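You operate a simulated robot arm through the tools that you are given. There is no shell and no other tool. Be economical: measure what you need, move in short steps, check, and stop when the job is done.

The job below is to be done with a simulated robot arm. You get a single attempt, and the scene is never put back.

JOB
Soap the stain on the napkin on the mat with the blue brush.
Fine: take the soap from the soap tin; put the brush back and the lid on the tin again. Set down upright: blue brush. A coat counts when it lies all over at full strength: go over it till it gets no stronger.

Only the result counts: the job must be done as asked and must still hold three seconds after the hand-in. Knocking over, shifting, dropping, spilling or breaking anything else fails it. A push-on lid holds only when it is set on centred and level and pressed home; a screw cap is set on level and turned clockwise until tight. Flat cloth is picked up by pressing the open fingertips on it (5 to 10 N) and closing them slowly along it; thin cloth reads only 2 to 8 mm in the jaws.

ROBOT AND FRAMES
A 7-joint arm with a two-finger parallel gripper, fixed in place. Base frame: the origin is at the foot of the arm, x ahead of it, y to its left, z up; the work surface is at about z = 903. Lengths are in mm, angles in degrees, forces in N, time in s.
With the tool pointing down near the work surface it reaches from about 240 to 680 mm from the base axis. Its first joint turns from -66.0 to 66.0 degrees. Payload 2.4 kg.
Tool frame: the origin (TCP) lies between the finger pads and is the grasp point; the fingertips stand 30 mm ahead of it; z points along the fingers, y is the line along which they close. Largest opening 94 mm; finger width 28, thickness 10; the body of the gripper, 50 by 96 mm, starts 55 mm behind the TCP.
Orientation is told as [roll, pitch, yaw] about the base's x, y, z axes, in that order, counted from this pose: with the fingers straight down and closing along the base's y, the tool's x points along the base's -x, its y along +y and its z along -z.

CONTROLS
- The arm moves only by the tool arm_command. Its argument "commands" is text: rows parted by semicolons, each of 7 numbers parted by spaces: the shift along the base's x, y, z in units of 50 mm (1.0 is 50 mm), then the turn, a rotation vector about the base's x, y, z in units of 8 degrees (1.0 is 8 degrees), then the closure in counts, from 0 (fully open) to 255 (shut). In form: dx dy dz wx wy wz claw; .... A call has 1 to 20 rows; each row shifts and turns the commanded pose from where the row before left it. A call with a number of a shift or a turn outside -1 to 1 is refused whole. Each row takes 0.2 s and may step no farther than 50 mm and 8.6 degrees from the row before; otherwise, or with a gripper value out of range, the whole call is refused. Where a pose cannot be reached the arm comes as near as it can. A force on the tool above 40 N (or 10 N above the force at the start of the call, whichever is more), or a blocked arm, ends the call early, and 0.2 s more pass. The fingers move at their own pace (about 153 mm/s each) and stop on an object; they squeeze with about 26 N. The grip force told is the motor's: it shows also when the fingers shut on nothing. Time passes only in rows, and 0.2 s behind the last, so rows that do not move let the fingers close. It gives the time, the measured TCP pose, the force on the tool (base axes), the opening and the grip force at its end, in the units of the frame above (readings bear some noise), with the torque about the TCP (base axes, N m) and any sound that the robot's microphone picked up, and new pictures: "show" is both (left out), scene, wrist or none.
- Cameras (640 x 400 px; columns grow to the right, rows downward): "scene" is fixed at [47.2, 483.5, 1453.8]; the picture's right is [-0.59, -0.81, 0.00], its down [-0.43, 0.31, -0.85] and it looks along [0.68, -0.50, -0.53] (base axes); focal length 315 px, centre (320, 200). "wrist" rides on the gripper at [76, 14, -102] in the tool frame; the picture's right is [-0.18, 0.98, 0.00], its down [-0.75, -0.14, -0.64] and it looks along [-0.63, -0.12, 0.77] (tool axes); focal length 243 px, centre (320, 200). There is no depth. A picture from a camera that has moved, and an enlarged one, comes with that camera's place and axes in the base frame and with its lens. The place of the scene camera against the robot may be out by one fixed shift of up to 12 mm in any direction.
- close_up(camera, box): a new picture of the part [left, top, right, bottom] of that camera's present view, enlarged. It takes no simulated time.
- sign_off(): hands the job in; it is judged then, once.

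Work in short steps. Places have to be worked out from the pictures, the camera data and where the tool is seen: move nearer, look again, correct. Check each grasp and each placing, and mend what went wrong. You have 120 turns and 200 pictures in all, those below and enlarged ones among them. Open the gripper and draw the arm clear of the work before you hand the job in, unless the task says otherwise; then end with one line.

The tools are called after "Call:" by a JSON object that holds its "method" and its "body". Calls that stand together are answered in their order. arm_command: Moves the arm, as the interface text tells. Its arguments: {"type":"object","properties":{"commands":{"type":"string"},"show":{"type":"string","enum":["both","scene","wrist","none"]}},"required":["commands"]} The other tools are called the same way: close_up (camera, box) takes an enlarged picture of a part of a camera's view; sign_off () hands the job in.

At the start:

```text
time_s: 0.0
tcp_pos: [395.9, 105.7, 1181.4]
orientation: [0.0, 0.1, 0.0]
ft_force: [-0.5, 0.2, -0.1]
torque: [-0.01, -0.01, -0.01]
width: 94.1
grasp_force: 0.1
```

scene: 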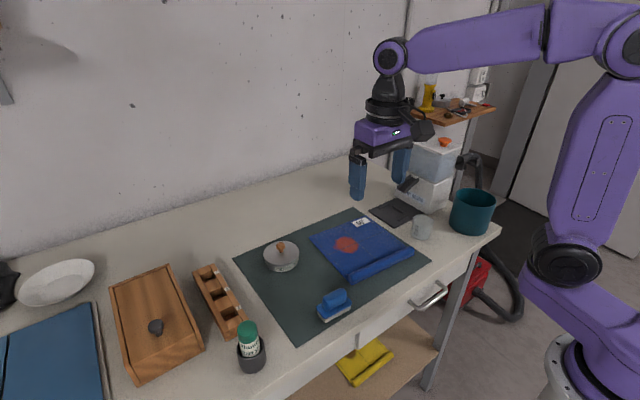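
wrist: 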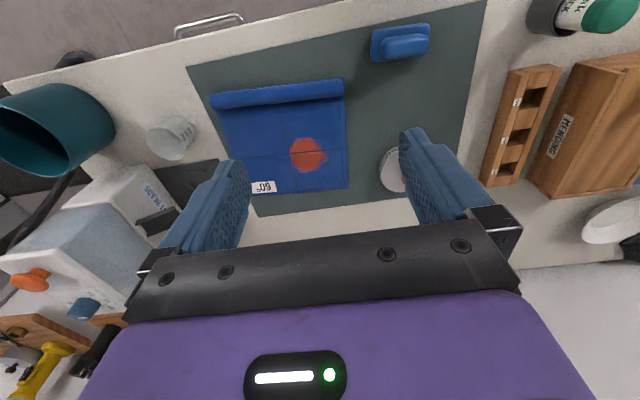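

I start by looking closer at the mat, the tin, the brush and the stain.

Call:
{"method": "close_up", "body": {"camera": "scene", "box": [220, 200, 440, 340]}}

Call:
{"method": "close_up", "body": {"camera": "wrist", "box": [180, 0, 500, 200]}}

```text
2.86 times, centred on (330, 270) of scene
camera zoom: at [47.2, 483.5, 1453.8], right [-0.59, -0.81, 0.0], down [-0.43, 0.31, -0.85], along [0.68, -0.5, -0.53], focal length 900 px, centre (291, 0)
```

zoom: 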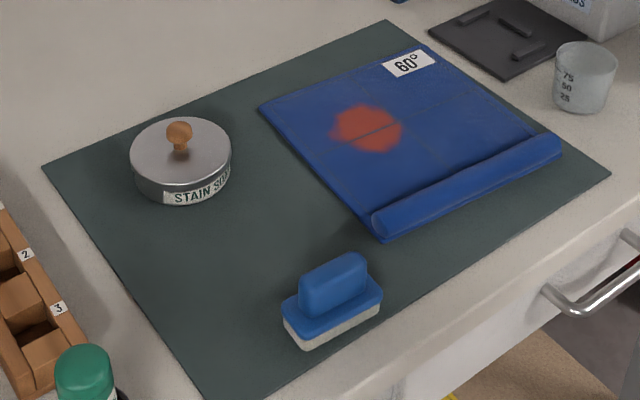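

```text
2.00 times, centred on (340, 100) of wrist
camera zoom: at [321.4, 120.7, 1283.8], right [0.18, 0.98, 0.0], down [0.75, -0.14, 0.64], along [0.63, -0.12, -0.77], focal length 485 px, centre (280, 400)
```

zoom: 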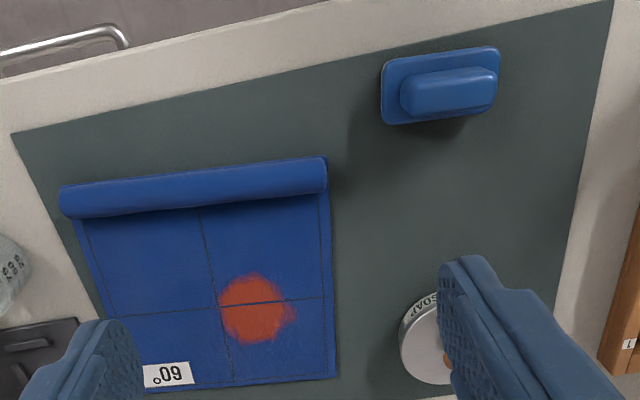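

The brush is near (385, 210), its handle long along y. The tin is near (580, 222) and the stain near (523, 60). I move over the brush and tin area for a better look.

Call:
{"method": "arm_command", "body": {"commands": "0 1 0 0 0 0 0; 0.4 1 -0.4 0 0 0 0; 0.6 0.1 -0.5 0 0 0 0; 0 0 -0.5 0 0 0 0", "show": "wrist"}}

```text
refused: row 2 steps farther than a row can; nothing moved
```

The combined step was over 50 mm, so I use smaller rows.

Call:
{"method": "arm_command", "body": {"commands": "0 0.9 0 0 0 0 0; 0.4 0.8 -0.3 0 0 0 0; 0.6 0.3 -0.5 0 0 0 0; 0 0 -0.6 0 0 0 0; 0 0 0 0 0 0 0", "show": "wrist"}}

```text
time_s: 1.2
tcp_pos: [447.1, 207.7, 1110.6]
orientation: [-0.1, 0.0, 0.0]
ft_force: [0.6, 0.5, 0.1]
torque: [0.02, -0.02, 0.04]
width: 94.3
grasp_force: 0.0
camera wrist: at [371.9, 221.3, 1213.6], right [0.18, 0.98, 0.0], down [0.75, -0.14, 0.64], along [0.63, -0.12, -0.77], focal length 243 px, centre (320, 200)
```

wrist: 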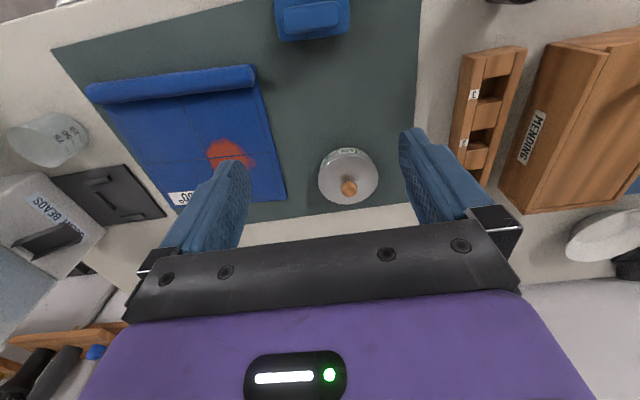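

Call:
{"method": "close_up", "body": {"camera": "wrist", "box": [260, 0, 420, 100]}}

Call:
{"method": "close_up", "body": {"camera": "wrist", "box": [270, 110, 430, 210]}}

Call:
{"method": "close_up", "body": {"camera": "scene", "box": [240, 225, 320, 275]}}

Call:
{"method": "close_up", "body": {"camera": "scene", "box": [295, 275, 375, 325]}}

```text
4.00 times, centred on (340, 50) of wrist
camera zoom: at [371.9, 221.3, 1213.6], right [0.18, 0.98, 0.0], down [0.75, -0.14, 0.64], along [0.63, -0.12, -0.77], focal length 970 px, centre (240, 800)
```

zoom: 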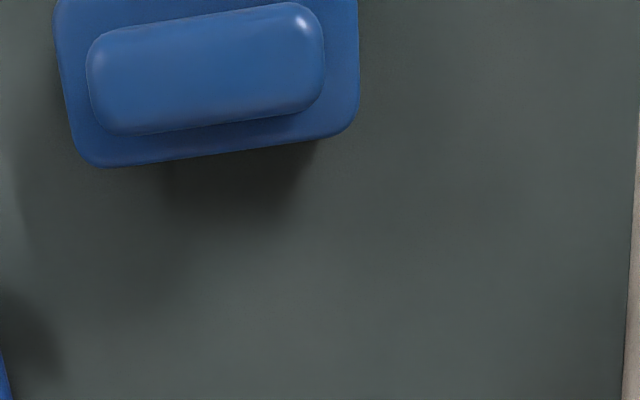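

```text
4.00 times, centred on (350, 160) of wrist
camera zoom: at [371.9, 221.3, 1213.6], right [0.18, 0.98, 0.0], down [0.75, -0.14, 0.64], along [0.63, -0.12, -0.77], focal length 970 px, centre (200, 360)
```

zoom: 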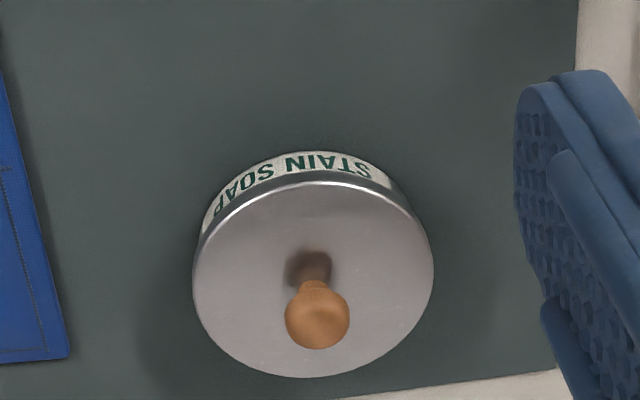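

```text
8.00 times, centred on (280, 250) of scene
camera zoom: at [47.2, 483.6, 1453.8], right [-0.59, -0.81, 0.0], down [-0.43, 0.31, -0.85], along [0.68, -0.5, -0.53], focal length 2521 px, centre (640, -200)
```

zoom: 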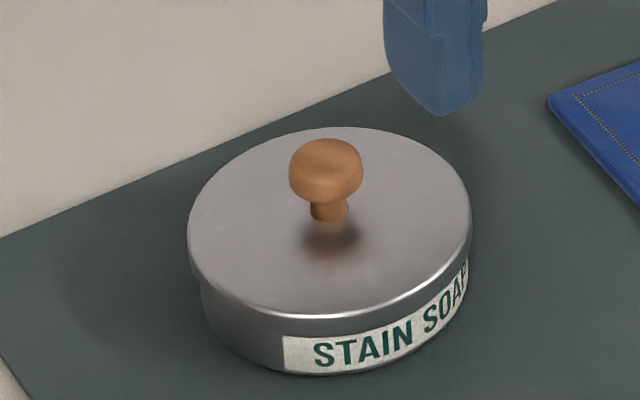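

```text
8.00 times, centred on (335, 300) of scene
camera zoom: at [47.2, 483.6, 1453.8], right [-0.59, -0.81, 0.0], down [-0.43, 0.31, -0.85], along [0.68, -0.5, -0.53], focal length 2521 px, centre (200, -600)
```

zoom: 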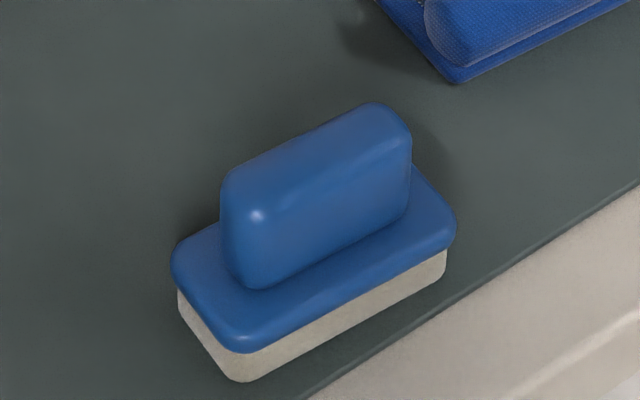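

The lid centre is at about (568, 223, 937), with the knob about 20 mm tall. I move over it and look again before going down.

Call:
{"method": "arm_command", "body": {"commands": "0.8 0.1 0 0 0 0 0; 0.8 0.1 -0.4 0 0 0 0; 0.82 0.1 -0.5 0 0 0 0; 0 0 -0.8 0 0 0 0; 0 0 0 0 0 0 0"}}

```text
time_s: 2.4
tcp_pos: [567.8, 221.6, 1026.6]
orientation: [0.1, 0.0, 0.0]
ft_force: [0.1, 0.2, 0.7]
torque: [0.03, -0.01, 0.01]
width: 94.2
grasp_force: 0.1
camera wrist: at [492.5, 236.3, 1128.9], right [0.18, 0.98, 0.0], down [0.75, -0.14, 0.64], along [0.63, -0.12, -0.77], focal length 243 px, centre (320, 200)
```

scene: 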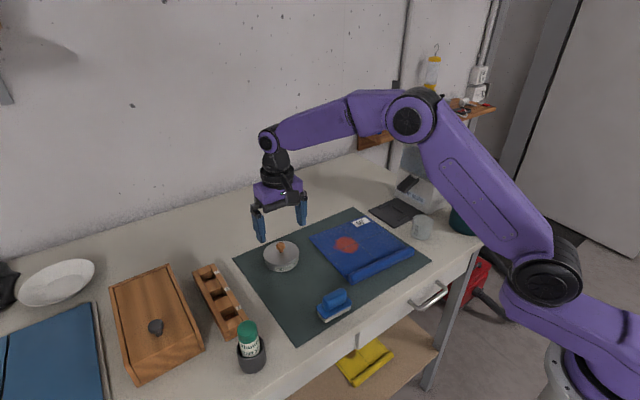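
wrist: 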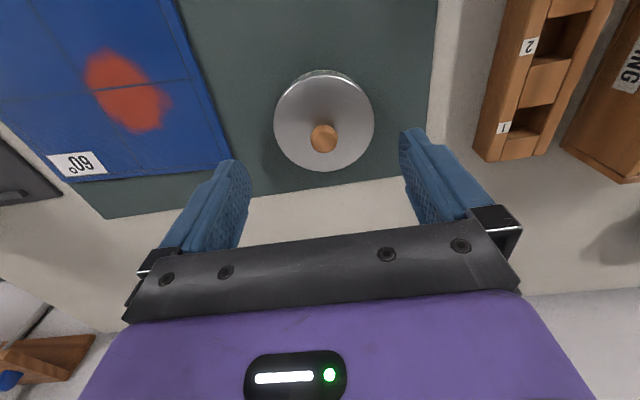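

The knob centre is at about (570, 223.5). I lower until the tips are a little above the lid.

Call:
{"method": "arm_command", "body": {"commands": "0.05 0.03 -0.5 0 0 0 0; 0 0 -0.4 0 0 0 0; 0 0 -0.12 0 0 0 0; 0 0 0 0 0 0 0", "show": "wrist"}}

Call:
{"method": "close_up", "body": {"camera": "scene", "box": [240, 215, 320, 275]}}

```text
time_s: 3.4
tcp_pos: [570.8, 222.8, 975.8]
orientation: [0.0, 0.0, -0.1]
ft_force: [-0.4, -0.2, -0.2]
torque: [0.02, 0.03, 0.01]
width: 93.8
grasp_force: 0.0
camera wrist: at [495.3, 237.2, 1077.9], right [0.18, 0.98, 0.0], down [0.75, -0.14, 0.64], along [0.63, -0.12, -0.77], focal length 243 px, centre (320, 200)
```

wrist: 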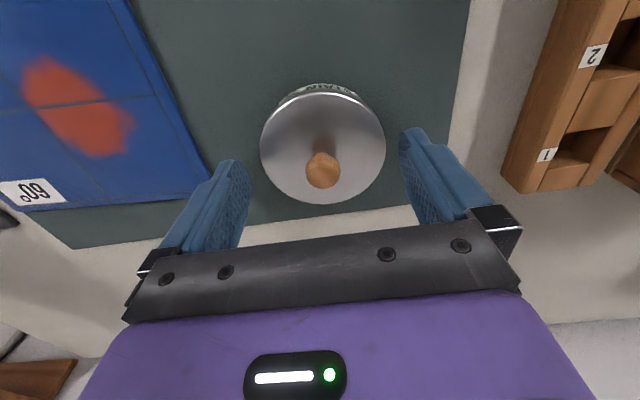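

```text
6.67 times, centred on (280, 245) of scene
camera zoom: at [47.2, 483.5, 1453.8], right [-0.59, -0.81, 0.0], down [-0.43, 0.31, -0.85], along [0.68, -0.5, -0.53], focal length 2101 px, centre (587, -100)
```

zoom: 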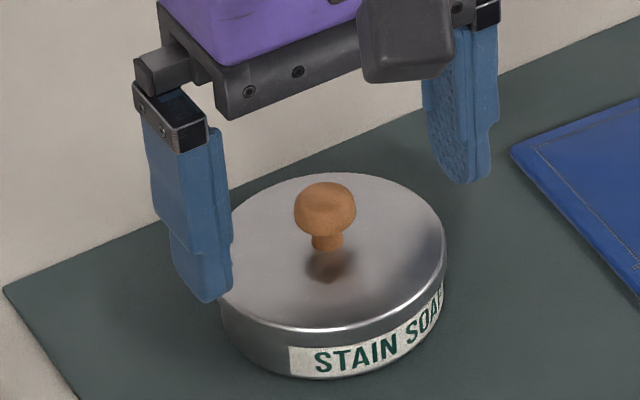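

The fingers straddle the knob with the tips around 946, and the alignment is good. I go 3 mm lower and close.

Call:
{"method": "arm_command", "body": {"commands": "0 0.02 -0.06 0 0 0 0; 0 0 0 0 0 0 120; 0 0 0 0 0 0 180; 0 0 0 0 0 0 255; 0 0 0 0 0 0 255", "show": "wrist"}}

Call:
{"method": "close_up", "body": {"camera": "scene", "box": [240, 215, 320, 275]}}

```text
time_s: 4.6
tcp_pos: [570.4, 223.6, 972.3]
orientation: [-0.1, 0.1, 0.1]
ft_force: [0.3, -0.8, -0.2]
torque: [0.0, 0.01, 0.0]
width: 20.8
grasp_force: 25.8
heard: snap
camera wrist: at [495.2, 238.4, 1075.0], right [0.18, 0.98, 0.0], down [0.75, -0.14, 0.64], along [0.63, -0.12, -0.77], focal length 243 px, centre (320, 200)
```

wrist: 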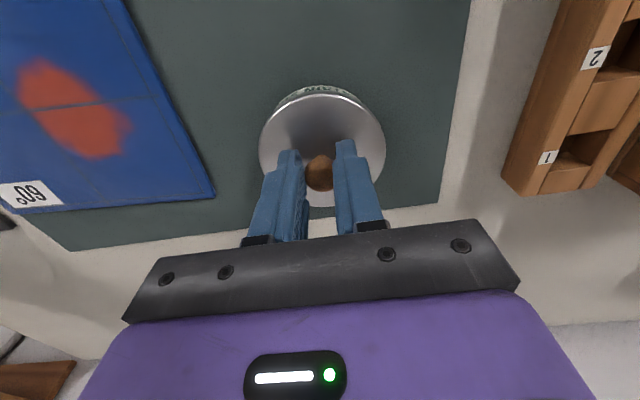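

```text
6.67 times, centred on (280, 245) of scene
camera zoom: at [47.2, 483.5, 1453.8], right [-0.59, -0.81, 0.0], down [-0.43, 0.31, -0.85], along [0.68, -0.5, -0.53], focal length 2101 px, centre (587, -100)
```

zoom: 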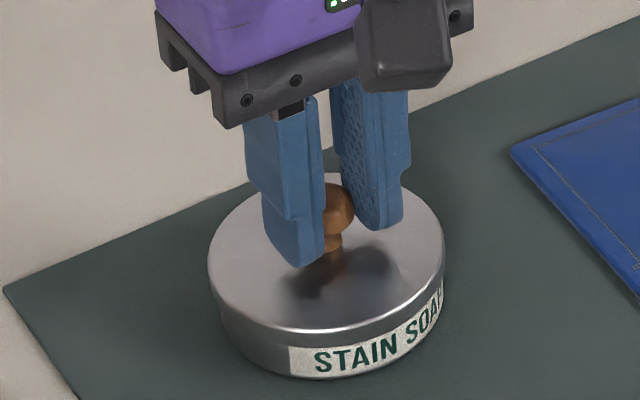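

The knob is gripped at 20.8 mm and there was a snap sound. I lift straight up slowly and watch for the lid coming free without the tin.

Call:
{"method": "arm_command", "body": {"commands": "0 0 0.06 0 0 0 255; 0 0 0.06 0 0 0 255; 0 0 0.1 0 0 0 255; 0 0 0.1 0 0 0 255; 0 0 0.1 0 0 0 255; 0 0 0 0 0 0 255", "show": "wrist"}}

Call:
{"method": "close_up", "body": {"camera": "scene", "box": [240, 215, 320, 275]}}

```text
time_s: 6.0
tcp_pos: [569.6, 223.9, 994.0]
orientation: [0.0, 0.0, -0.1]
ft_force: [0.7, -0.8, -0.5]
torque: [-0.01, 0.0, -0.03]
width: 20.9
grasp_force: 25.4
camera wrist: at [494.6, 238.3, 1096.0], right [0.18, 0.98, 0.0], down [0.75, -0.14, 0.64], along [0.63, -0.12, -0.77], focal length 243 px, centre (320, 200)
```

wrist: 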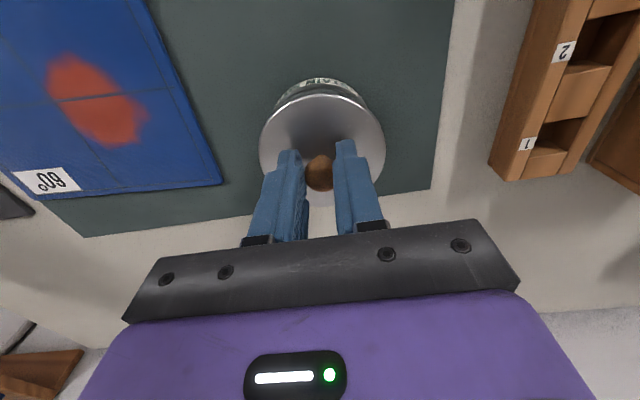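

```text
6.67 times, centred on (280, 245) of scene
camera zoom: at [47.2, 483.5, 1453.8], right [-0.59, -0.81, 0.0], down [-0.43, 0.31, -0.85], along [0.68, -0.5, -0.53], focal length 2101 px, centre (587, -100)
```

zoom: 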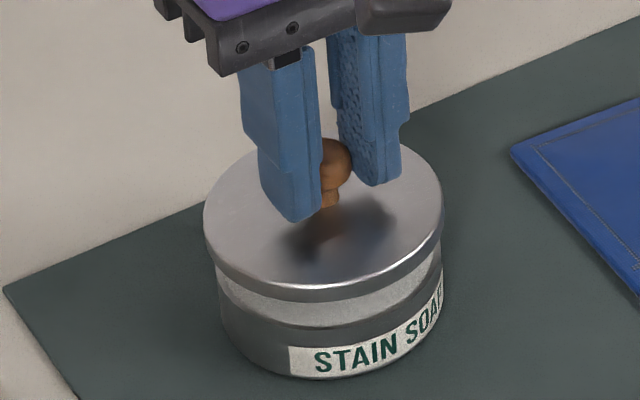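

The lid has come free and the tin stayed put. I raise it and carry it to a clear patch of mat at about (468, 215).

Call:
{"method": "arm_command", "body": {"commands": "0 0 0.5 0 0 0 255; 0 0 0.3 0 0 0 255; -0.5 0 0 0 0 0 255; -0.8 -0.1 0 0 0 0 255; -0.73 -0.08 0 0 0 0 255; 0 0 -0.5 0 0 0 255; 0 0 -0.4 0 0 0 255; 0 0 0 0 0 0 255"}}

Call:
{"method": "close_up", "body": {"camera": "scene", "box": [230, 205, 370, 325]}}

```text
time_s: 7.8
tcp_pos: [470.2, 214.3, 987.3]
orientation: [0.0, 0.0, 0.0]
ft_force: [0.2, 0.2, -0.5]
torque: [-0.01, -0.01, 0.02]
width: 20.8
grasp_force: 26.1
camera wrist: at [393.7, 229.0, 1090.5], right [0.18, 0.98, 0.0], down [0.75, -0.14, 0.64], along [0.63, -0.12, -0.77], focal length 243 px, centre (320, 200)
```

scene: 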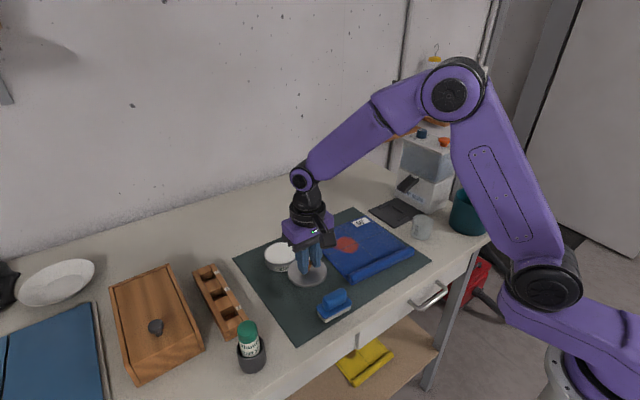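
wrist: 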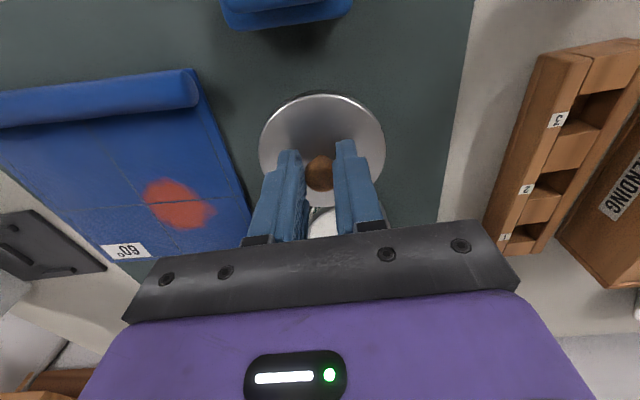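

```text
3.33 times, centred on (300, 265) of scene
camera zoom: at [47.2, 483.5, 1453.8], right [-0.59, -0.81, 0.0], down [-0.43, 0.31, -0.85], along [0.68, -0.5, -0.53], focal length 1050 px, centre (387, -17)
```

zoom: 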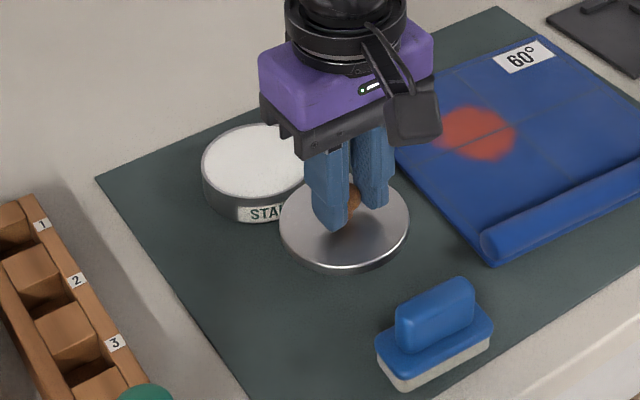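

The tin is open with white soap near the rim, and the spot below the lid is clear. I lower until contact.

Call:
{"method": "arm_command", "body": {"commands": "0 0 -0.3 0 0 0 255; 0 0 -0.2 0 0 0 255; 0 0 -0.1 0 0 0 255; 0 0 0 0 0 0 255", "show": "none"}}

Call:
{"method": "close_up", "body": {"camera": "scene", "box": [265, 230, 345, 290]}}

```text
time_s: 8.8
tcp_pos: [469.1, 214.1, 957.7]
orientation: [0.0, -0.1, 0.0]
ft_force: [0.3, -0.3, 0.1]
torque: [0.01, 0.01, 0.0]
width: 20.6
grasp_force: 26.3
```

```text
6.67 times, centred on (305, 260) of scene
camera zoom: at [47.2, 483.5, 1453.8], right [-0.59, -0.81, 0.0], down [-0.43, 0.31, -0.85], along [0.68, -0.5, -0.53], focal length 2101 px, centre (420, -200)
```

zoom: 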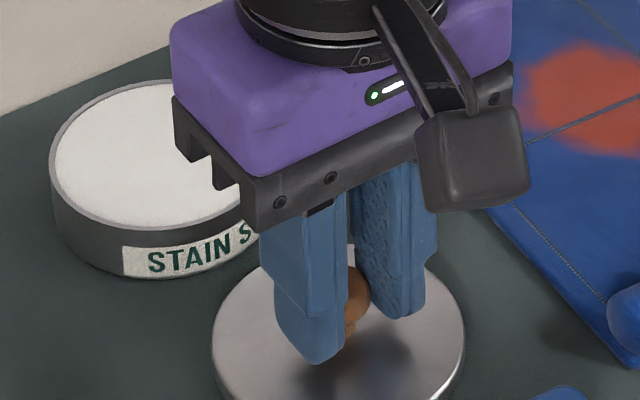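

Call:
{"method": "arm_command", "body": {"commands": "0 0 -0.06 0 0 0 255; 0 0 -0.06 0 0 0 255; 0 0 -0.04 0 0 0 255; 0 0 0 0 0 0 255", "show": "none"}}

Call:
{"method": "close_up", "body": {"camera": "scene", "box": [265, 245, 345, 305]}}

```text
time_s: 9.8
tcp_pos: [470.6, 215.0, 950.3]
orientation: [0.0, 0.0, 0.0]
ft_force: [0.1, 0.0, -1.3]
torque: [0.01, 0.02, -0.05]
width: 20.9
grasp_force: 26.2
```

```text
6.67 times, centred on (305, 275) of scene
camera zoom: at [47.2, 483.5, 1453.8], right [-0.59, -0.81, 0.0], down [-0.43, 0.31, -0.85], along [0.68, -0.5, -0.53], focal length 2101 px, centre (420, -300)
```

zoom: 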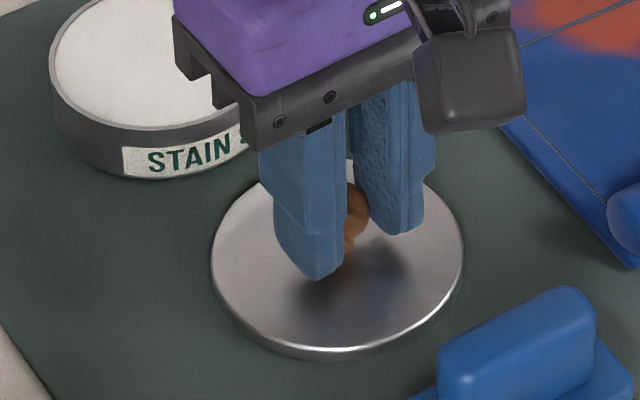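

Still a few millimetres above the mat, so I keep creeping down.

Call:
{"method": "arm_command", "body": {"commands": "0 0 -0.04 0 0 0 255; 0 0 -0.04 0 0 0 255; 0 0 0 0 0 0 255", "show": "none"}}

Call:
{"method": "arm_command", "body": {"commands": "0 0 -0.03 0 0 0 255; 0 0 -0.03 0 0 0 255; 0 0 0 0 0 0 255", "show": "none"}}

Call:
{"method": "close_up", "body": {"camera": "scene", "box": [265, 245, 345, 305]}}

```text
time_s: 10.6
tcp_pos: [470.4, 214.2, 945.3]
orientation: [-0.1, 0.1, 0.1]
ft_force: [-1.3, 0.0, -0.1]
torque: [-0.02, 0.0, 0.01]
width: 20.9
grasp_force: 26.4
```

```text
time_s: 11.4
tcp_pos: [469.5, 215.0, 944.2]
orientation: [0.0, -0.1, -0.1]
ft_force: [-6.0, -4.0, 32.3]
torque: [-0.11, -0.1, -0.02]
width: 21.4
grasp_force: 26.0
```

```text
6.67 times, centred on (305, 275) of scene
camera zoom: at [46.5, 483.2, 1453.9], right [-0.59, -0.81, 0.0], down [-0.43, 0.31, -0.85], along [0.68, -0.5, -0.53], focal length 2101 px, centre (420, -300)
```

zoom: 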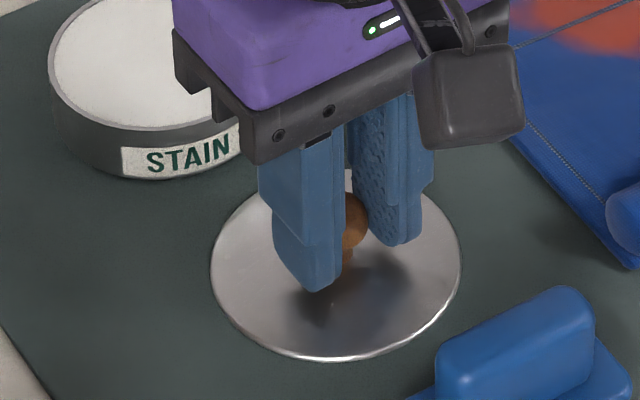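

The lid is on the mat, with contact at z≈944.5. I ease up 0.8 mm, release and rise.

Call:
{"method": "arm_command", "body": {"commands": "0 0 0.03 0 0 0 255; 0 0 0 0 0 0 140; 0 0 0 0 0 0 120; 0 0 0.5 0 0 0 120; 0 0 0.9 0 0 0 60; 0 0 0.9 0 0 0 0"}}

Call:
{"method": "close_up", "body": {"camera": "scene", "box": [230, 205, 370, 325]}}

```text
time_s: 12.8
tcp_pos: [468.0, 214.7, 1059.1]
orientation: [0.0, 0.2, 0.0]
ft_force: [-0.1, 0.0, 0.8]
torque: [-0.02, -0.01, -0.02]
width: 93.9
grasp_force: 0.0
camera wrist: at [392.3, 228.4, 1162.2], right [0.18, 0.98, 0.0], down [0.75, -0.14, 0.64], along [0.63, -0.12, -0.77], focal length 243 px, centre (320, 200)
```

scene: 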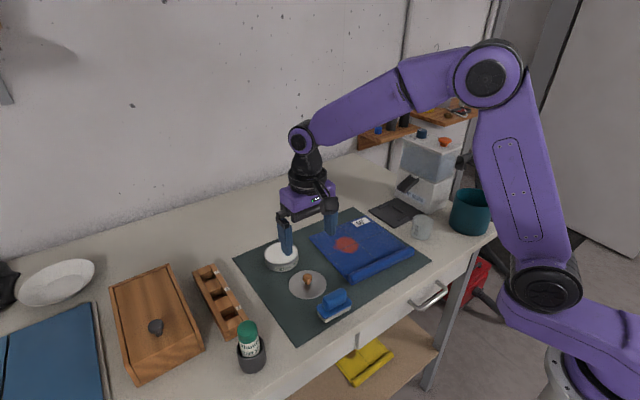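
wrist: 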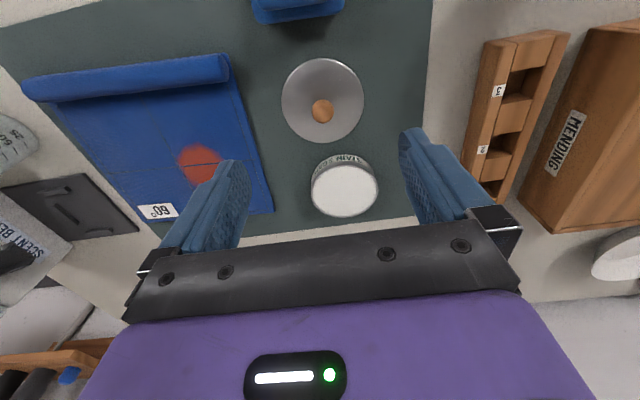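

```text
3.33 times, centred on (300, 265) of scene
camera zoom: at [47.1, 483.5, 1453.8], right [-0.59, -0.81, 0.0], down [-0.43, 0.31, -0.85], along [0.68, -0.5, -0.53], focal length 1050 px, centre (387, -17)
```

zoom: 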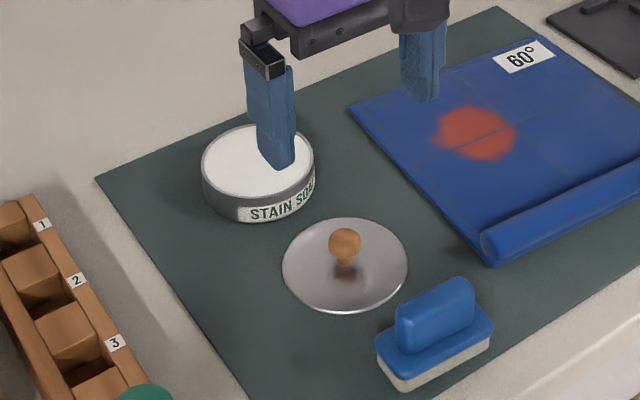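

The lid rests flat at (470, 214.5). I move back over the brush, turning the hand about +90° so the fingers will close across the handle's short side.

Call:
{"method": "arm_command", "body": {"commands": "-0.14 0 0 0 0 0.94 0; -0.14 0 0 0 0 0.94 0; -0.14 0 0 0 0 0.94 0; -0.14 0 0 0 0 0.94 0; -0.14 0 0 0 0 0.94 0; -0.14 0 0 0 0 0.94 0; -0.14 0 0 0 0 0.94 0; -0.14 0 0 0 0 0.94 0; -0.14 0 0 0 0 0.94 0; -0.14 0 0 0 0 0.94 0; -0.14 0 0 0 0 0.94 0; -0.14 0 0 0 0 0.91 0; 0 0 0 0 0 0 0"}}

```text
time_s: 15.6
tcp_pos: [385.6, 214.2, 1059.8]
orientation: [0.0, 0.0, 90.2]
ft_force: [-0.2, 1.2, -0.1]
torque: [0.0, -0.01, 0.0]
width: 94.1
grasp_force: 0.1
camera wrist: at [371.4, 138.6, 1162.4], right [-0.98, 0.18, 0.0], down [0.14, 0.75, 0.64], along [0.12, 0.63, -0.77], focal length 243 px, centre (320, 200)
```

scene: 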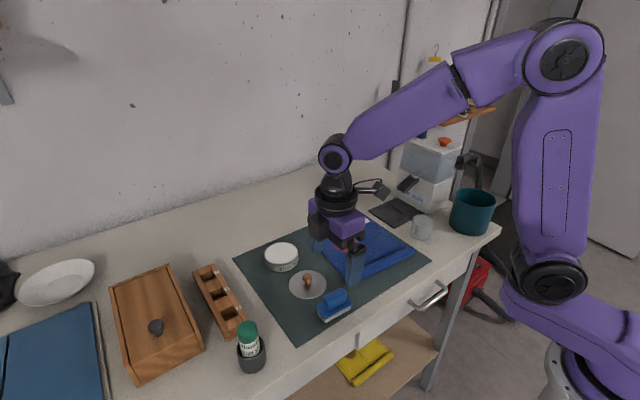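
wrist: 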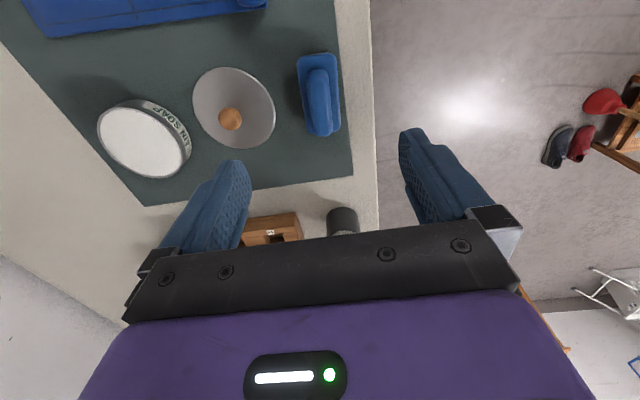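

Call:
{"method": "close_up", "body": {"camera": "wrist", "box": [260, 40, 388, 140]}}

Call:
{"method": "close_up", "body": {"camera": "scene", "box": [290, 230, 390, 330]}}

```text
4.00 times, centred on (324, 90) of wrist
camera zoom: at [371.4, 138.6, 1162.4], right [-0.98, 0.18, 0.0], down [0.14, 0.75, 0.64], along [0.12, 0.63, -0.77], focal length 970 px, centre (304, 640)
```

zoom: 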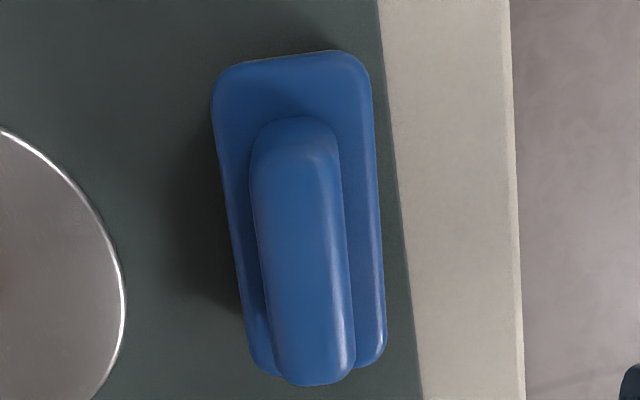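

```text
4.00 times, centred on (340, 280) of scene
camera zoom: at [47.1, 483.5, 1453.8], right [-0.59, -0.81, 0.0], down [-0.43, 0.31, -0.85], along [0.68, -0.5, -0.53], focal length 1261 px, centre (240, -120)
```

zoom: 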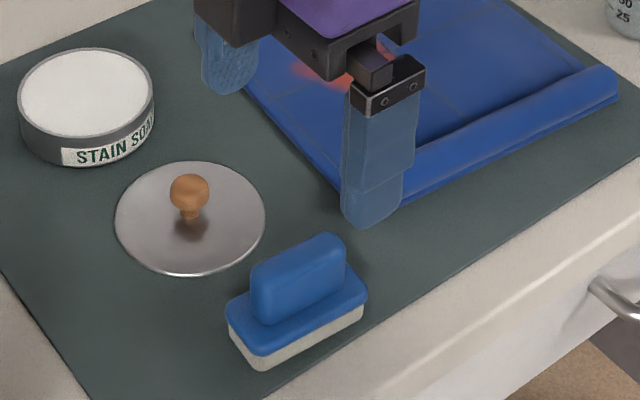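

The brush handle centre is at about (384.5, 207), with its axis roughly 4° clockwise from y. I align, part-close to about 50 mm and descend to just above it.

Call:
{"method": "arm_command", "body": {"commands": "-0.02 -0.14 0 0 0 -0.5 120; 0 0 -0.8 0 0 0 120; 0 0 -0.8 0 0 0 120; 0 0 0 0 0 0 120", "show": "wrist"}}

Call:
{"method": "close_up", "body": {"camera": "scene", "box": [290, 240, 390, 330]}}

```text
time_s: 16.6
tcp_pos: [383.9, 208.0, 981.3]
orientation: [0.1, 0.0, 85.8]
ft_force: [0.4, 0.1, -0.5]
torque: [0.01, 0.02, -0.05]
width: 49.6
grasp_force: 0.1
camera wrist: at [365.2, 132.7, 1082.5], right [-0.97, 0.25, 0.0], down [0.19, 0.74, 0.64], along [0.16, 0.62, -0.77], focal length 243 px, centre (320, 200)
```

wrist: 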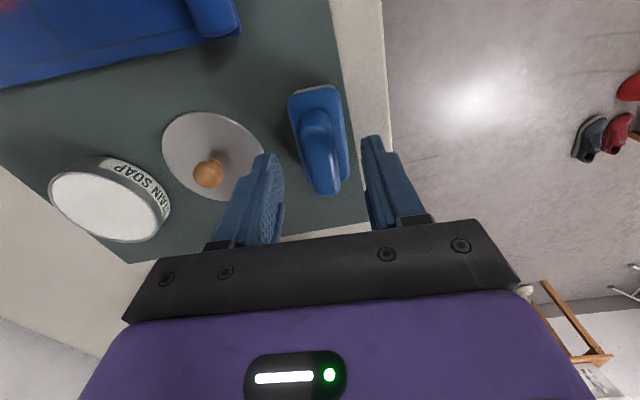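

```text
4.44 times, centred on (340, 285) of scene
camera zoom: at [47.2, 483.5, 1453.8], right [-0.59, -0.81, 0.0], down [-0.43, 0.31, -0.85], along [0.68, -0.5, -0.53], focal length 1401 px, centre (231, -178)
```

zoom: 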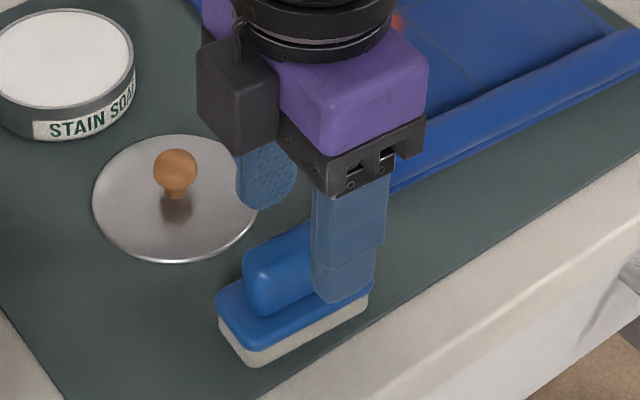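

The fingers are centred across the handle and it sits about 4 mm further to −y. I correct that and lower the tips to just above the base plate.

Call:
{"method": "arm_command", "body": {"commands": "0 -0.08 -0.2 0 0 0 120; 0 0 -0.2 0 0 0 120; 0 0 0 0 0 0 120", "show": "wrist"}}

Call:
{"method": "close_up", "body": {"camera": "scene", "box": [300, 260, 380, 330]}}

```text
time_s: 17.4
tcp_pos: [383.3, 203.5, 959.3]
orientation: [0.0, -0.1, 86.0]
ft_force: [0.3, -0.7, -0.1]
torque: [0.01, -0.02, 0.02]
width: 50.0
grasp_force: 0.1
camera wrist: at [365.1, 128.6, 1062.2], right [-0.97, 0.25, 0.0], down [0.19, 0.74, 0.64], along [0.16, 0.62, -0.77], focal length 243 px, centre (320, 200)
```

wrist: 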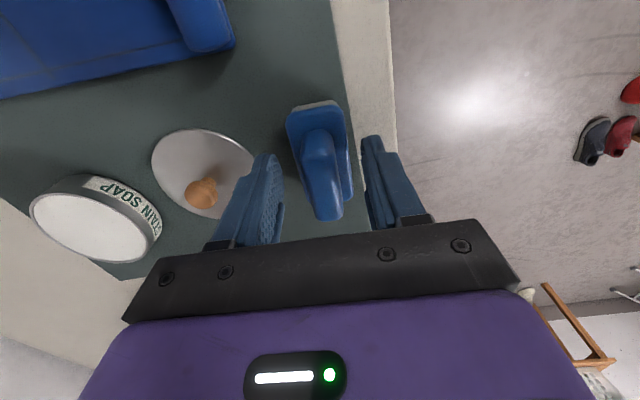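

```text
5.71 times, centred on (340, 295) of scene
camera zoom: at [47.2, 483.5, 1453.8], right [-0.59, -0.81, 0.0], down [-0.43, 0.31, -0.85], along [0.68, -0.5, -0.53], focal length 1801 px, centre (206, -343)
```

zoom: 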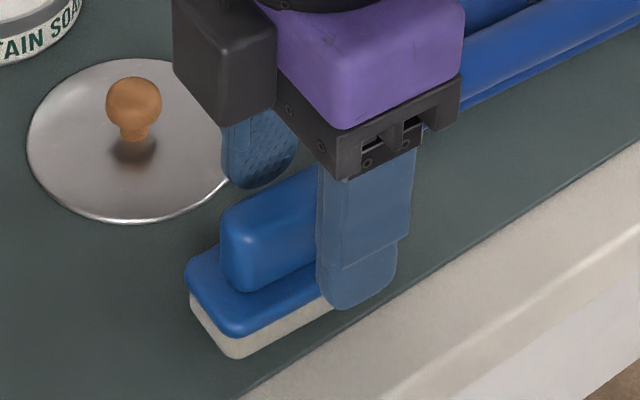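

The base top is near 922 and the tips at 929. I go 3 mm lower and close gently on the handle.

Call:
{"method": "arm_command", "body": {"commands": "0 0 -0.06 0 0 0 140; 0 0 0 0 0 0 170; 0 0 0 0 0 0 190; 0 0 0 0 0 0 255; 0 0 0 0 0 0 255", "show": "wrist"}}

Call:
{"method": "close_up", "body": {"camera": "scene", "box": [300, 260, 380, 330]}}

```text
time_s: 18.6
tcp_pos: [383.2, 203.7, 955.7]
orientation: [0.0, 0.0, 86.0]
ft_force: [-0.5, -0.4, 0.7]
torque: [0.01, 0.02, 0.05]
width: 19.5
grasp_force: 25.9
camera wrist: at [365.2, 128.7, 1059.6], right [-0.97, 0.25, 0.0], down [0.19, 0.74, 0.64], along [0.16, 0.62, -0.77], focal length 243 px, centre (320, 200)
```

wrist: 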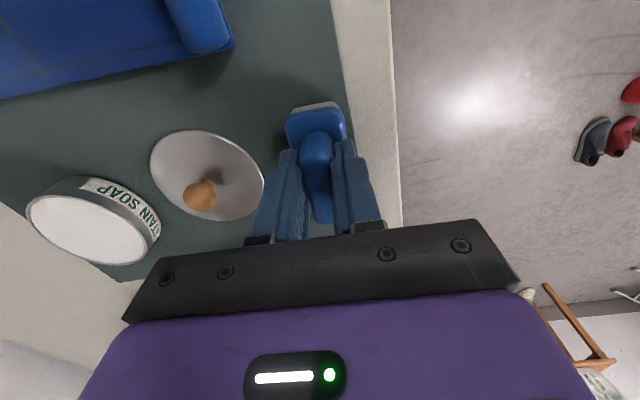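

```text
5.71 times, centred on (340, 295) of scene
camera zoom: at [47.1, 483.5, 1453.8], right [-0.59, -0.81, 0.0], down [-0.43, 0.31, -0.85], along [0.68, -0.5, -0.53], focal length 1801 px, centre (206, -343)
```

zoom: 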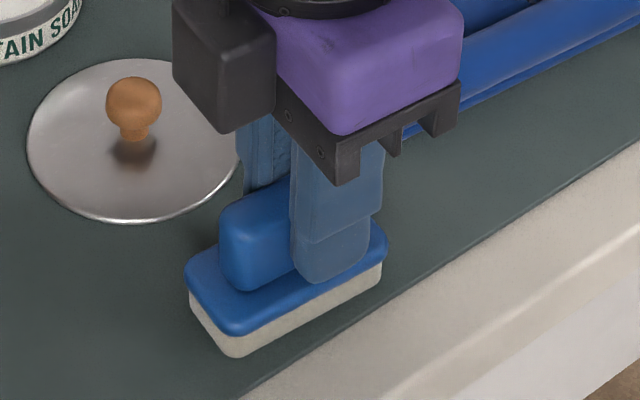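

The handle is gripped at 19.5 mm. The brush's home pose is TCP (383.3, 203.6, 955.7) at yaw 86. I lift it and carry it over the tin.

Call:
{"method": "arm_command", "body": {"commands": "0 0 0.3 0 0 0 255; 0 0 0.6 0 0 0 255; 0 0 0.6 0 0 0 255; 0.9 0.08 0 0 0 0 255; 0.95 0.08 0 0 0 0 255; 0.95 0.08 0 0 0 0 255; 0.94 0.08 0 0 0 0 255; 0 0 0 0 0 0 255"}}

Call:
{"method": "close_up", "body": {"camera": "scene", "box": [240, 200, 330, 280]}}

```text
time_s: 20.4
tcp_pos: [571.8, 219.9, 1030.8]
orientation: [0.1, -0.1, 86.0]
ft_force: [0.3, 0.3, -0.3]
torque: [-0.02, -0.01, -0.01]
width: 19.0
grasp_force: 26.3
camera wrist: at [552.2, 145.1, 1134.1], right [-0.97, 0.25, 0.0], down [0.19, 0.74, 0.64], along [0.16, 0.62, -0.77], focal length 243 px, centre (320, 200)
```

scene: 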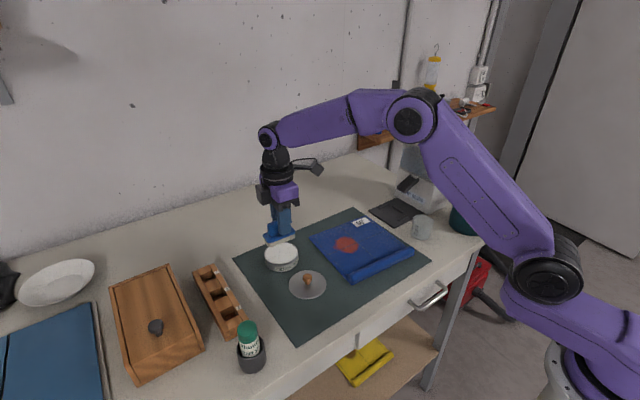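
wrist: 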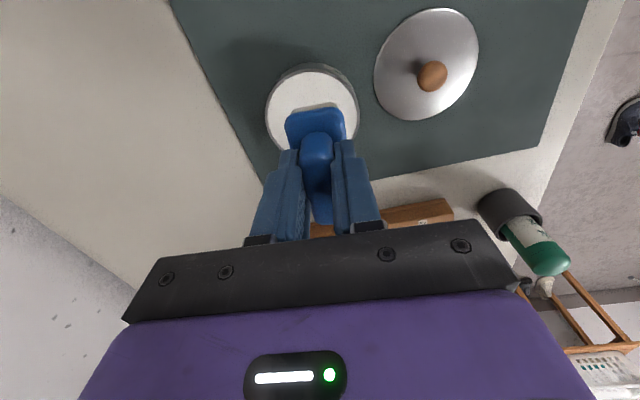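

```text
5.00 times, centred on (285, 240) of scene
camera zoom: at [47.2, 483.5, 1453.8], right [-0.59, -0.81, 0.0], down [-0.43, 0.31, -0.85], along [0.68, -0.5, -0.53], focal length 1576 px, centre (495, 0)
```

zoom: 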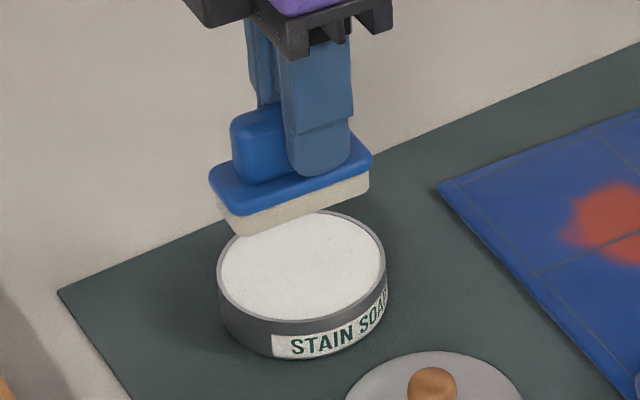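

The brush hangs level over the tin. I shift slightly toward −y and lower close to the soap surface.

Call:
{"method": "arm_command", "body": {"commands": "-0.04 -0.05 -0.4 0 0 0 255; 0 0 -0.2 0 0 0 255; 0 0 0 0 0 0 255", "show": "none"}}

Call:
{"method": "close_up", "body": {"camera": "scene", "box": [240, 215, 320, 275]}}

```text
time_s: 21.2
tcp_pos: [569.5, 218.0, 1000.9]
orientation: [-0.1, 0.0, 86.0]
ft_force: [-0.7, 1.3, -1.3]
torque: [-0.01, -0.01, -0.01]
width: 19.1
grasp_force: 26.3
```

```text
6.67 times, centred on (280, 245) of scene
camera zoom: at [47.2, 483.5, 1453.8], right [-0.59, -0.81, 0.0], down [-0.43, 0.31, -0.85], along [0.68, -0.5, -0.53], focal length 2101 px, centre (587, -100)
```

zoom: 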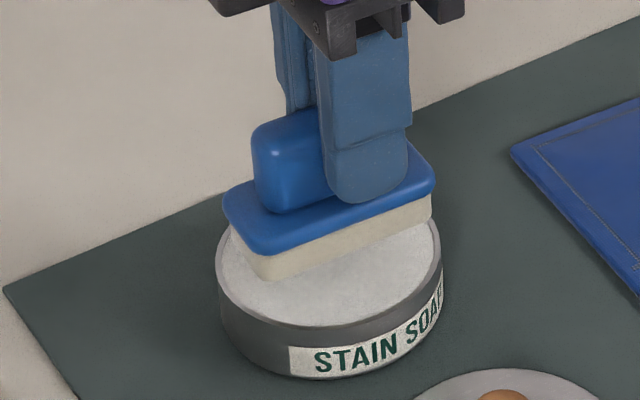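

The alignment looks good. I creep down until the bristles meet the soap.

Call:
{"method": "arm_command", "body": {"commands": "0 0 -0.1 0 0 0 255; 0 0 -0.1 0 0 0 255; 0 0 0 0 0 0 255", "show": "none"}}

Call:
{"method": "close_up", "body": {"camera": "scene", "box": [240, 215, 320, 275]}}

```text
time_s: 22.0
tcp_pos: [568.8, 217.5, 991.8]
orientation: [-0.1, 0.0, 85.9]
ft_force: [0.0, -0.1, 0.4]
torque: [0.0, -0.02, 0.01]
width: 19.1
grasp_force: 26.4
```

```text
6.67 times, centred on (280, 245) of scene
camera zoom: at [47.2, 483.6, 1453.8], right [-0.59, -0.81, 0.0], down [-0.43, 0.31, -0.85], along [0.68, -0.5, -0.53], focal length 2101 px, centre (587, -100)
```

zoom: 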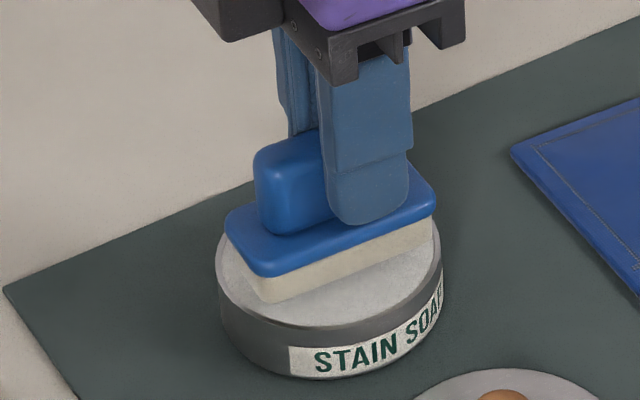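

Call:
{"method": "arm_command", "body": {"commands": "0 0 -0.05 0 0 0 255; 0 0 -0.05 0 0 0 255; 0 0 0 0 0 0 255", "show": "none"}}

Call:
{"method": "arm_command", "body": {"commands": "0 0 -0.04 0 0 0 255; 0 0 -0.04 0 0 0 255; 0 0 0 0 0 0 255", "show": "none"}}

Call:
{"method": "close_up", "body": {"camera": "scene", "box": [240, 215, 320, 275]}}

```text
time_s: 22.8
tcp_pos: [569.2, 219.2, 986.6]
orientation: [0.0, 0.1, 85.9]
ft_force: [0.5, -0.2, -0.9]
torque: [0.01, 0.0, -0.03]
width: 19.3
grasp_force: 25.8
```

```text
time_s: 23.6
tcp_pos: [569.3, 217.1, 983.6]
orientation: [-0.2, -0.1, 86.0]
ft_force: [-1.1, -1.2, 3.7]
torque: [0.03, 0.0, 0.03]
width: 19.0
grasp_force: 26.4
```

```text
6.67 times, centred on (280, 245) of scene
camera zoom: at [47.0, 483.5, 1453.8], right [-0.59, -0.81, 0.0], down [-0.43, 0.31, -0.85], along [0.68, -0.5, -0.53], focal length 2101 px, centre (587, -100)
```

zoom: 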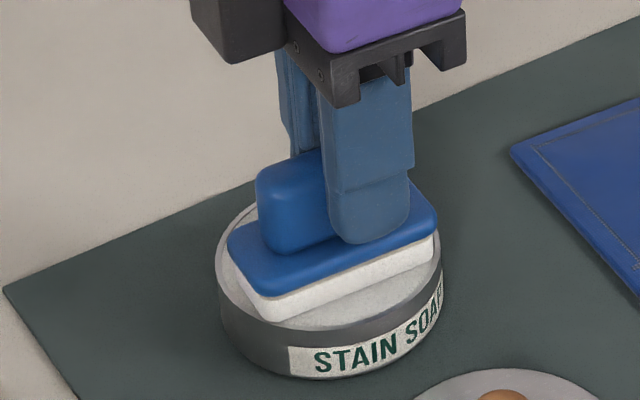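

The bristles turned white at about 4 N, so the brush is loaded. I dwell a moment, lift, and carry it over toward the stain, staying high.

Call:
{"method": "arm_command", "body": {"commands": "0 0 -0.01 0 0 0 255; 0 0 0 0 0 0 255; 0 0 0 0 0 0 255; 0 0 0.2 0 0 0 255; 0 0 0.7 0 0 0 255; -0.2 -0.8 0 0 0 0 255; -0.3 -0.8 0 0 0 0 255; -0.3 -0.8 0 0 0 0 255; -0.2 -0.8 0 0 0 0 255; 0 0 -0.4 0 0 0 255; 0 0 0 0 0 0 255"}}

Call:
{"method": "close_up", "body": {"camera": "scene", "box": [290, 200, 410, 290]}}

Call:
{"method": "close_up", "body": {"camera": "scene", "box": [250, 235, 310, 275]}}

```text
time_s: 26.0
tcp_pos: [518.3, 56.8, 1006.9]
orientation: [-0.1, 0.0, 86.0]
ft_force: [0.6, -0.3, -1.3]
torque: [0.01, -0.03, 0.0]
width: 18.6
grasp_force: 26.1
camera wrist: at [499.1, -17.4, 1109.3], right [-0.97, 0.25, 0.0], down [0.19, 0.74, 0.64], along [0.16, 0.62, -0.77], focal length 243 px, centre (320, 200)
```

scene: 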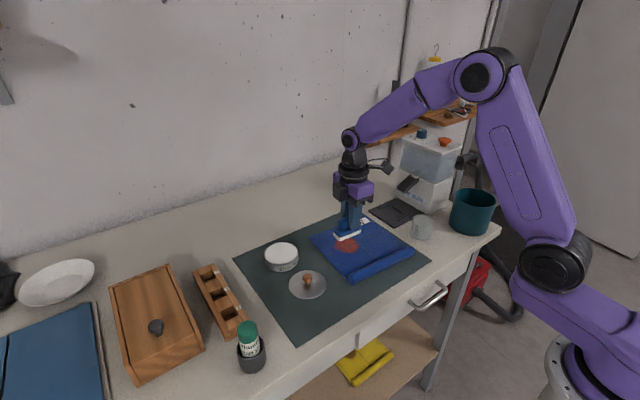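
wrist: 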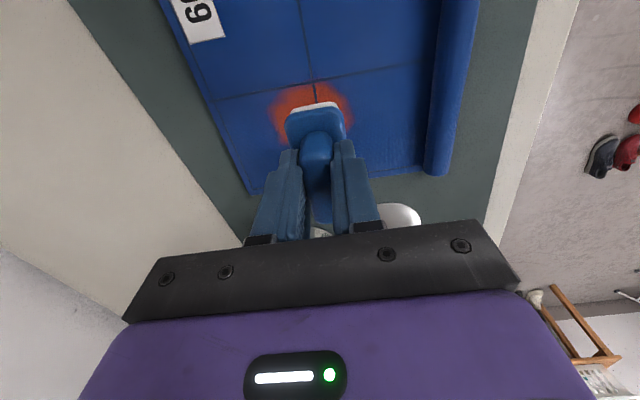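

```text
4.44 times, centred on (350, 245) of scene
camera zoom: at [47.2, 483.5, 1453.8], right [-0.59, -0.81, 0.0], down [-0.43, 0.31, -0.85], along [0.68, -0.5, -0.53], focal length 1401 px, centre (187, 0)
```

zoom: 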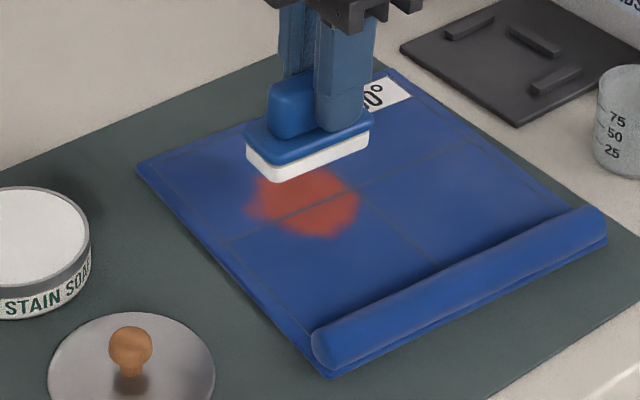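

```text
10.00 times, centred on (280, 255) of scene
camera zoom: at [47.2, 483.5, 1453.8], right [-0.59, -0.81, 0.0], down [-0.43, 0.31, -0.85], along [0.68, -0.5, -0.53], focal length 3152 px, centre (720, -350)
```

zoom: 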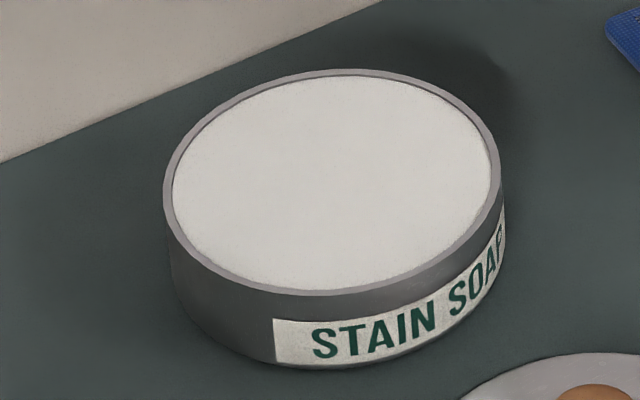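

The stain spans roughly x 492–557 and y 30–95. I lower over its middle and press lightly to see how the soap transfers.

Call:
{"method": "arm_command", "body": {"commands": "0.1 0.04 -0.4 0 0 0 255; 0 0 -0.4 0 0 0 255; 0 0 -0.06 0 0 0 255; 0 0 0 0 0 0 255", "show": "none"}}

Call:
{"method": "arm_command", "body": {"commands": "0 0 -0.05 0 0 0 255; 0 0 0 0 0 0 255", "show": "none"}}

Call:
{"method": "close_up", "body": {"camera": "scene", "box": [300, 210, 400, 280]}}

```text
time_s: 27.0
tcp_pos: [524.2, 57.7, 963.0]
orientation: [0.0, 0.0, 86.1]
ft_force: [-0.1, 0.2, -1.2]
torque: [0.01, 0.01, 0.01]
width: 18.5
grasp_force: 25.9
```

```text
time_s: 27.6
tcp_pos: [525.0, 60.0, 962.7]
orientation: [-0.1, 0.0, 85.9]
ft_force: [-2.1, -0.6, 13.2]
torque: [0.21, 0.11, 0.04]
width: 18.6
grasp_force: 25.6
```

```text
5.71 times, centred on (350, 245) of scene
camera zoom: at [46.9, 483.5, 1453.8], right [-0.59, -0.81, 0.0], down [-0.43, 0.31, -0.85], along [0.68, -0.5, -0.53], focal length 1801 px, centre (149, -57)
```

zoom: 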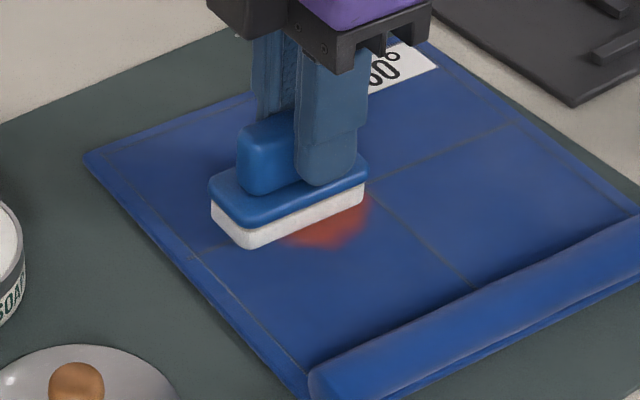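

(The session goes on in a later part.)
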